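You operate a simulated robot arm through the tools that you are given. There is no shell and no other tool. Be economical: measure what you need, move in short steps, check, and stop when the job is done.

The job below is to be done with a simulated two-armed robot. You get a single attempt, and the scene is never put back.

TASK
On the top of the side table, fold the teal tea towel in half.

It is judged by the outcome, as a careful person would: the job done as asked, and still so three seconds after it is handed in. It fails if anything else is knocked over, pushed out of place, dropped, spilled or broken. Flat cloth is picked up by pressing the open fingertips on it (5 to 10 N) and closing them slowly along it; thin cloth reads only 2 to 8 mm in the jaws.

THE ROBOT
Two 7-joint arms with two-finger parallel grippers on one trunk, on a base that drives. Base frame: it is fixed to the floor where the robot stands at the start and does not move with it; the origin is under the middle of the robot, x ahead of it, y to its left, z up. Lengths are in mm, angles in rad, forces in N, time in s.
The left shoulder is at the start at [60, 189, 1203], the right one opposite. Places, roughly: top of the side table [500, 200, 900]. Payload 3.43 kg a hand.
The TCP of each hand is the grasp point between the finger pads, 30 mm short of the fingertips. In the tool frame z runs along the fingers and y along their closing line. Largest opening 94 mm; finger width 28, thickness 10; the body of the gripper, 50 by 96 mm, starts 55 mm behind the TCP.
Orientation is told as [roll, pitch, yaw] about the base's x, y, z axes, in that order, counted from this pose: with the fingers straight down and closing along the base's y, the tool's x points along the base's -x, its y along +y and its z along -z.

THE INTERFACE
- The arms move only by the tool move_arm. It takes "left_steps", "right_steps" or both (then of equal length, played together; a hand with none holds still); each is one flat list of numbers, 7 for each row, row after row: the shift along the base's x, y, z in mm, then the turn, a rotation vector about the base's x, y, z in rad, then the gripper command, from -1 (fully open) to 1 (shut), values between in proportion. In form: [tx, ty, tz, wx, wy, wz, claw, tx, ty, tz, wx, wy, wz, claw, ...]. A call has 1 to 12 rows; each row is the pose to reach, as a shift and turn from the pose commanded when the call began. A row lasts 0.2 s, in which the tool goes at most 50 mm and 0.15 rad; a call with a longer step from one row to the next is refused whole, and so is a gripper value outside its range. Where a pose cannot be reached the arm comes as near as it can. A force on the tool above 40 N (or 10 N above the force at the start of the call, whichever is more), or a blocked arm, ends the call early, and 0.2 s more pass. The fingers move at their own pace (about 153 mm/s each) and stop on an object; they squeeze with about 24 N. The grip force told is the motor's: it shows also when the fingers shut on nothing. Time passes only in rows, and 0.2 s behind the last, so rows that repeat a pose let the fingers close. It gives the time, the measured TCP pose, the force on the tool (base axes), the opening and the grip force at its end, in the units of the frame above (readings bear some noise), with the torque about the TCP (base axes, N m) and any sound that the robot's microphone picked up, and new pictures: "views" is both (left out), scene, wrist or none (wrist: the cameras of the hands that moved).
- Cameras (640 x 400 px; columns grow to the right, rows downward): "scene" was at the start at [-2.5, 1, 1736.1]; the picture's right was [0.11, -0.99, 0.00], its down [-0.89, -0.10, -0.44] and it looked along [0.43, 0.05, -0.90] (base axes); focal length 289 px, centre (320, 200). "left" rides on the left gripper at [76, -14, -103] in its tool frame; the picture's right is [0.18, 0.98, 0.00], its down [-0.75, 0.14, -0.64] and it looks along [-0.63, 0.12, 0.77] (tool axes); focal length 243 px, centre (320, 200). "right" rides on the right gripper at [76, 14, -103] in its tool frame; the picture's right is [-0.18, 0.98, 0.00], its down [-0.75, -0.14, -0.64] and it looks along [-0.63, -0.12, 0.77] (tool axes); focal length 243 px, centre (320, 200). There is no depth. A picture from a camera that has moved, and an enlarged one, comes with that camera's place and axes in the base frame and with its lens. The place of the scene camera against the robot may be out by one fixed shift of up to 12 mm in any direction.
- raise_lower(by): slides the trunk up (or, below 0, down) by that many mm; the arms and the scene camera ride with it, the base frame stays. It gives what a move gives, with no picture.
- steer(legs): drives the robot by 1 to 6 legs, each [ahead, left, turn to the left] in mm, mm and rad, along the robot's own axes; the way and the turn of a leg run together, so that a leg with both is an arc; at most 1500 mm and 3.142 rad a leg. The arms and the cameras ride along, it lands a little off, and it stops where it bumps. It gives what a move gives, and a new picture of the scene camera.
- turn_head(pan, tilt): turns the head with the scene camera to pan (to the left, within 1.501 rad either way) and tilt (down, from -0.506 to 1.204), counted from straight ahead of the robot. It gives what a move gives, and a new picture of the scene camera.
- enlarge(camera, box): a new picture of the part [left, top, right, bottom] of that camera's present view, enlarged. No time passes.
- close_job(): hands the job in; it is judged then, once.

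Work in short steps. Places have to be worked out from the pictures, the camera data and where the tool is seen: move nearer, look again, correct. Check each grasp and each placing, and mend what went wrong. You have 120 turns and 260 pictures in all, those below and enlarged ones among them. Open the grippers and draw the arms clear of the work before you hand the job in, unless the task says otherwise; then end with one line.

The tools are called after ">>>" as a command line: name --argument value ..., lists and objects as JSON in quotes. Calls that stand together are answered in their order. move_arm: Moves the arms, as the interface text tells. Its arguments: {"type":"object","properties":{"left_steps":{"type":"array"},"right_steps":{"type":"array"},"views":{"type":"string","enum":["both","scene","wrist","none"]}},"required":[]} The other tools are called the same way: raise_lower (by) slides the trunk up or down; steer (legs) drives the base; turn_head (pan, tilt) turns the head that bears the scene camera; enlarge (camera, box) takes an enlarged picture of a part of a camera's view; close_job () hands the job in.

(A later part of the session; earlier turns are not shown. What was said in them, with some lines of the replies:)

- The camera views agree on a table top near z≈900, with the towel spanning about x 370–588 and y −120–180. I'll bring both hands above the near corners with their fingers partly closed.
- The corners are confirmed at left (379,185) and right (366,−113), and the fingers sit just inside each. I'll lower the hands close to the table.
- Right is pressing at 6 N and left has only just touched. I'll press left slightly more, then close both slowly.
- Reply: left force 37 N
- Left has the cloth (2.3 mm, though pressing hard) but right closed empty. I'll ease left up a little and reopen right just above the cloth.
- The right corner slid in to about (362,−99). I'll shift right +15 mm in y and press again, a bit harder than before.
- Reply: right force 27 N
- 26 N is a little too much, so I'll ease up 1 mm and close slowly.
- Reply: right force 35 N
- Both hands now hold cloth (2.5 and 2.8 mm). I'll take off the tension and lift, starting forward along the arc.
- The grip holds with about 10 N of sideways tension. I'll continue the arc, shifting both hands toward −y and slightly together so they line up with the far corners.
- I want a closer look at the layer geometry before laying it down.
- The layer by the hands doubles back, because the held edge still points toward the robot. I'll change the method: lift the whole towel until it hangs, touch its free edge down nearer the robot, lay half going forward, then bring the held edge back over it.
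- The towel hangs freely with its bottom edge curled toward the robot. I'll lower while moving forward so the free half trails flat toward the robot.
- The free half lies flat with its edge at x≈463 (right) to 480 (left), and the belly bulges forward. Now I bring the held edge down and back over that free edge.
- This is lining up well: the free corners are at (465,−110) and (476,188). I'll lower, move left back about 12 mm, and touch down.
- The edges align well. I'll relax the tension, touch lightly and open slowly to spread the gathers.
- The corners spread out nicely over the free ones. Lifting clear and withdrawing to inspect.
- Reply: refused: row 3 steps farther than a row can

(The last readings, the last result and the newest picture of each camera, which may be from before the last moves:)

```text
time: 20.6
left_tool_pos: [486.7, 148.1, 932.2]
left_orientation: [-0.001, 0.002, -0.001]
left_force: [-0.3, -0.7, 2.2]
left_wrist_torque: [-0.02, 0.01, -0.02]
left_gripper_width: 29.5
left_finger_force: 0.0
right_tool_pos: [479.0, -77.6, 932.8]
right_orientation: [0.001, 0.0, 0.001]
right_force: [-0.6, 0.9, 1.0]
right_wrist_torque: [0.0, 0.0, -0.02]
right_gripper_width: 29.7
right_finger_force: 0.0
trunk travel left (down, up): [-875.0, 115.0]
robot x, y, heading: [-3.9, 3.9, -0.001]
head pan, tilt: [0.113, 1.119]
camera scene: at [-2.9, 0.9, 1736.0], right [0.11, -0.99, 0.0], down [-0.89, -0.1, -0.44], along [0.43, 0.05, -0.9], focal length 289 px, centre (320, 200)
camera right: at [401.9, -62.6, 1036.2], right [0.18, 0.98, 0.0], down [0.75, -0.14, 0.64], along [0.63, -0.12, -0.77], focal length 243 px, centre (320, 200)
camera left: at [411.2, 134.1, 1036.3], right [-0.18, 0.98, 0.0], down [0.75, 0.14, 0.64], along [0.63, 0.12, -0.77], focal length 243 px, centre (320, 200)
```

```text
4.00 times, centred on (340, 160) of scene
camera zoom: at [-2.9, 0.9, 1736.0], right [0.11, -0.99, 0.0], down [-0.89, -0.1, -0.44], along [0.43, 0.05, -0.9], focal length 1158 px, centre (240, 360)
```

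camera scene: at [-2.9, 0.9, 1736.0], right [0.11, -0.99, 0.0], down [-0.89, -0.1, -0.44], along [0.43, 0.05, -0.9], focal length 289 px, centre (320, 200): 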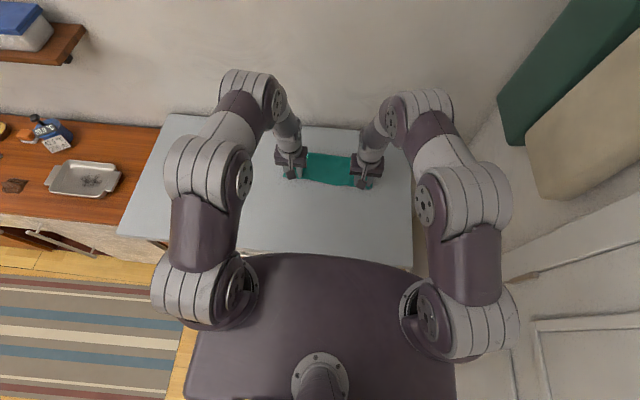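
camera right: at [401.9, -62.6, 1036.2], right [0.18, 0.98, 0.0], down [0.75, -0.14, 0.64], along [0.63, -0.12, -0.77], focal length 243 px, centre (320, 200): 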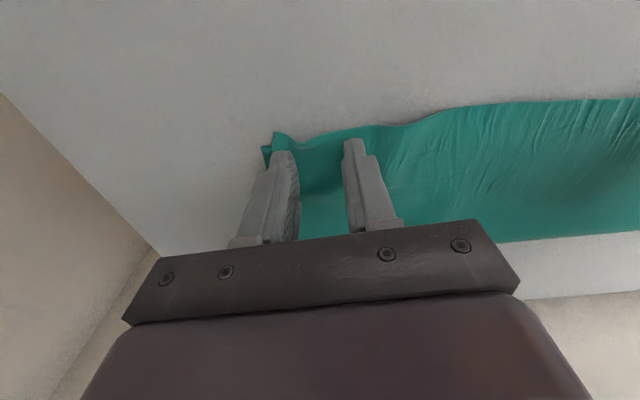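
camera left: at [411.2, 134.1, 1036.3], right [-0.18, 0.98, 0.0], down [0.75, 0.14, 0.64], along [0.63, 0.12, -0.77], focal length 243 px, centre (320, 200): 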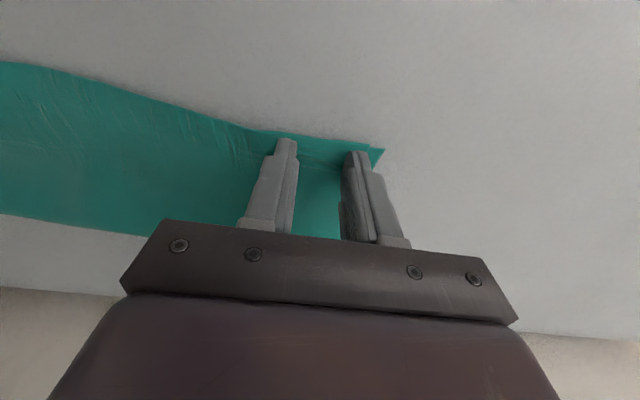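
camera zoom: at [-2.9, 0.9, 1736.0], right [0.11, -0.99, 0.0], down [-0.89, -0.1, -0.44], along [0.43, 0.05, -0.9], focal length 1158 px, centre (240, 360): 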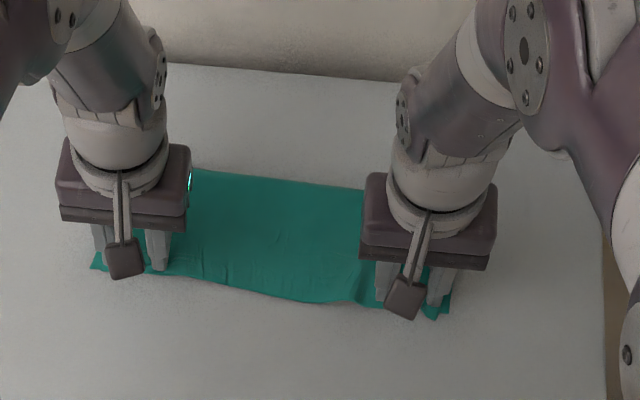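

That call was refused for too long a step, so I'll repeat it with smaller ones.

>>> move_arm --left_steps '[0, 0, 15, 0, 0, 0, 0.35, 0, 0, 50, 0, 0, 0, 0.35, -10, 10, 85, 0, 0, 0, 0.35, -20, 30, 115, 0, 0, 0, 0.35, -30, 60, 140, 0, 0, 0, 0.35, -40, 90, 165, 0, 0, 0, 0.35, -50, 120, 180, 0, 0, 0, 0.35]' --right_steps '[0, 0, 15, 0, 0, 0, 0.35, 0, 0, 50, 0, 0, 0, 0.35, -20, 0, 85, 0, 0, 0, 0.35, -45, -5, 115, 0, 0, 0, 0.35, -75, -15, 135, 0, 0, 0, 0.35, -105, -25, 150, 0, 0, 0, 0.35, -140, -40, 165, 0, 0, 0, 0.35]'

>>> enlarge --camera "scene" --box '[260, 110, 420, 210]'

```text
time: 22.2
left_tool_pos: [436.5, 268.6, 1114.1]
left_orientation: [0.0, -0.003, 0.0]
left_force: [-0.2, -0.5, 0.2]
left_wrist_torque: [-0.01, 0.0, 0.0]
left_gripper_width: 30.5
left_finger_force: 0.0
right_tool_pos: [334.7, -117.9, 1099.0]
right_orientation: [0.001, -0.002, 0.0]
right_force: [-0.4, -0.4, -0.3]
right_wrist_torque: [-0.01, 0.0, 0.04]
right_gripper_width: 30.3
right_finger_force: 0.1
trunk travel left (down, up): [-875.0, 115.0]
robot x, y, heading: [2.7, -0.6, -0.006]
head pan, tilt: [0.113, 1.119]
camera scene: at [-6.0, 1.3, 1736.0], right [0.11, -0.99, 0.0], down [-0.89, -0.1, -0.44], along [0.44, 0.05, -0.9], focal length 289 px, centre (320, 200)
camera right: at [258.5, -103.4, 1202.3], right [0.18, 0.98, 0.0], down [0.75, -0.14, 0.64], along [0.63, -0.12, -0.77], focal length 243 px, centre (320, 200)
camera left: at [359.4, 253.9, 1217.5], right [-0.18, 0.98, 0.0], down [0.75, 0.14, 0.64], along [0.63, 0.12, -0.77], focal length 243 px, centre (320, 200)
```

scene: 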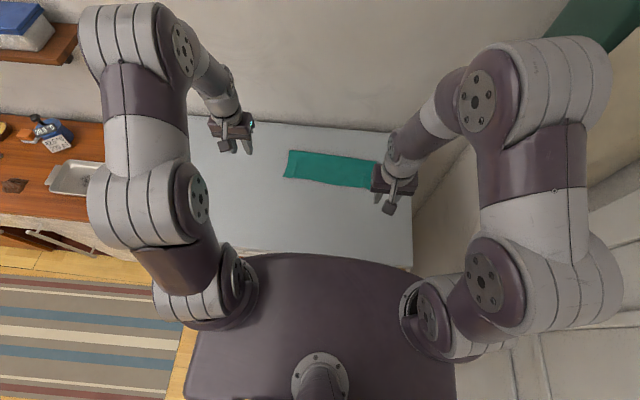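
right: 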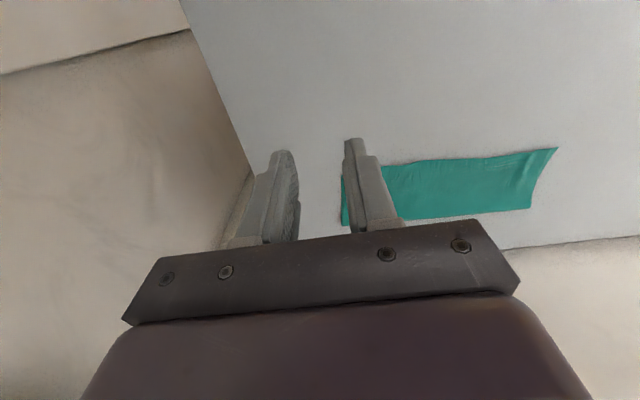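
left: 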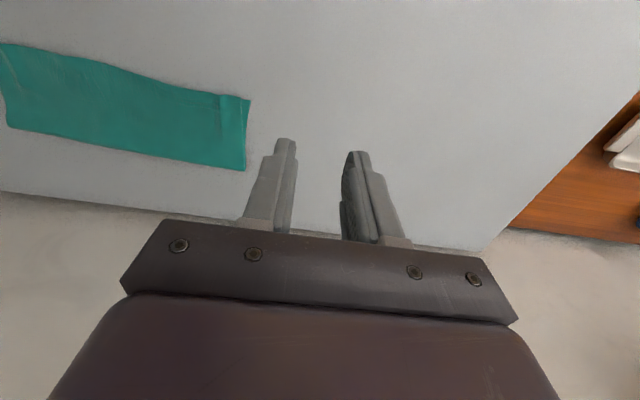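

```text
4.00 times, centred on (340, 160) of scene
camera zoom: at [-6.0, 1.3, 1736.0], right [0.11, -0.99, 0.0], down [-0.89, -0.1, -0.44], along [0.44, 0.05, -0.9], focal length 1158 px, centre (240, 360)
```

zoom: 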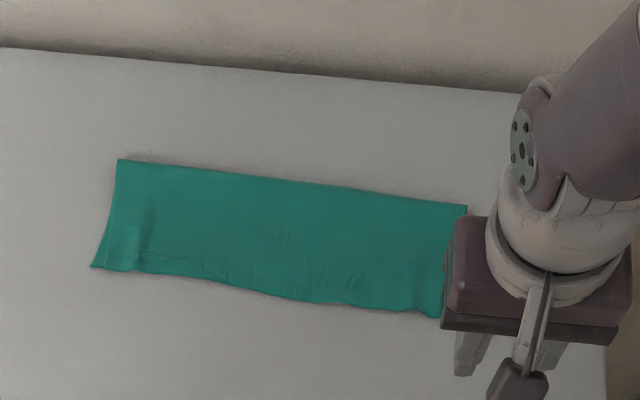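

It looks like a clean fold. I'll draw the right hand further back, open the grippers and check both ends.

>>> move_arm --left_steps '[0, 0, 0, 0, 0, 0, 0, 0, 0, 0, 0, 0, 0, -1, 0, 0, 0, 0, 0, 0, -1]' --right_steps '[-25, -25, 10, 0, 0, 0, 0, -50, -50, 20, 0, 0, 0, -1, -60, -80, 30, 0, 0, 0, -1]' --views "none"

>>> enlarge --camera "scene" --box '[270, 130, 398, 210]'

>>> enlarge --camera "left" --box '[0, 20, 280, 195]'

>>> enlarge --camera "right" --box '[300, 80, 620, 280]'

```text
time: 23.0
left_tool_pos: [438.3, 266.1, 1113.2]
left_orientation: [0.002, 0.0, -0.001]
left_force: [-0.3, 0.3, 0.2]
left_wrist_torque: [0.01, 0.0, 0.01]
left_gripper_width: 93.9
left_finger_force: 0.0
right_tool_pos: [280.3, -199.6, 1129.7]
right_orientation: [0.0, 0.001, 0.0]
right_force: [-1.0, 0.2, 0.4]
right_wrist_torque: [0.02, 0.02, 0.0]
right_gripper_width: 94.3
right_finger_force: 0.1
trunk travel left (down, up): [-875.0, 115.0]
robot x, y, heading: [0.8, 1.7, 0.006]
head pan, tilt: [0.113, 1.119]
```

```text
5.00 times, centred on (334, 170) of scene
camera zoom: at [-1.7, 0.2, 1736.1], right [0.11, -0.99, 0.0], down [-0.89, -0.1, -0.44], along [0.43, 0.05, -0.9], focal length 1447 px, centre (250, 350)
```

zoom: 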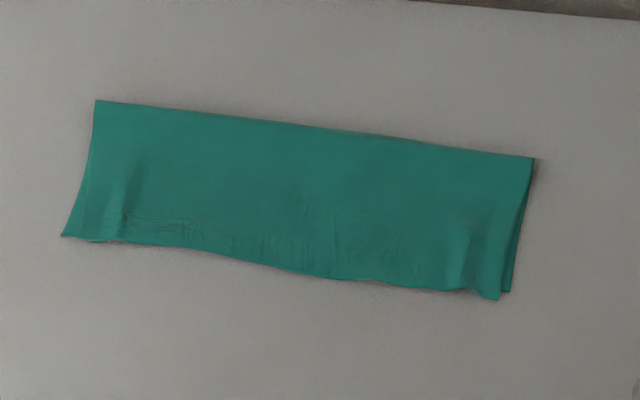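

```text
2.29 times, centred on (140, 108) of left
camera zoom: at [362.6, 253.0, 1216.4], right [-0.18, 0.98, 0.0], down [0.75, 0.14, 0.64], along [0.63, 0.12, -0.77], focal length 555 px, centre (731, 411)
```

zoom: 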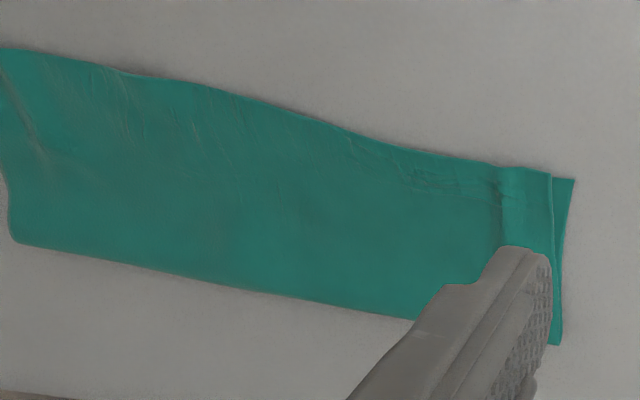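

```text
2.00 times, centred on (460, 180) of right
camera zoom: at [203.3, -183.8, 1232.4], right [0.18, 0.98, 0.0], down [0.75, -0.14, 0.64], along [0.63, -0.12, -0.77], focal length 485 px, centre (40, 240)
```

zoom: 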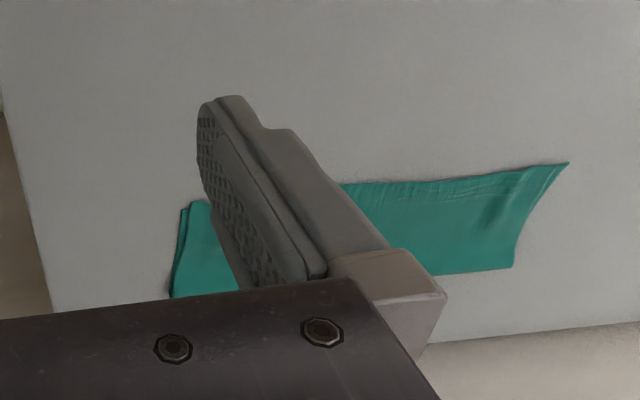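

The two layers match to within about 10 mm, the towel lies flat, and the arms are clear with the grippers open. Handing it in.

>>> close_job

```text
The job is handed in.
```

The teal tea towel is folded in half and lies flat on the side table, its edges matching to within about 10 mm, with a few slight creases near the front corners where it was gripped.
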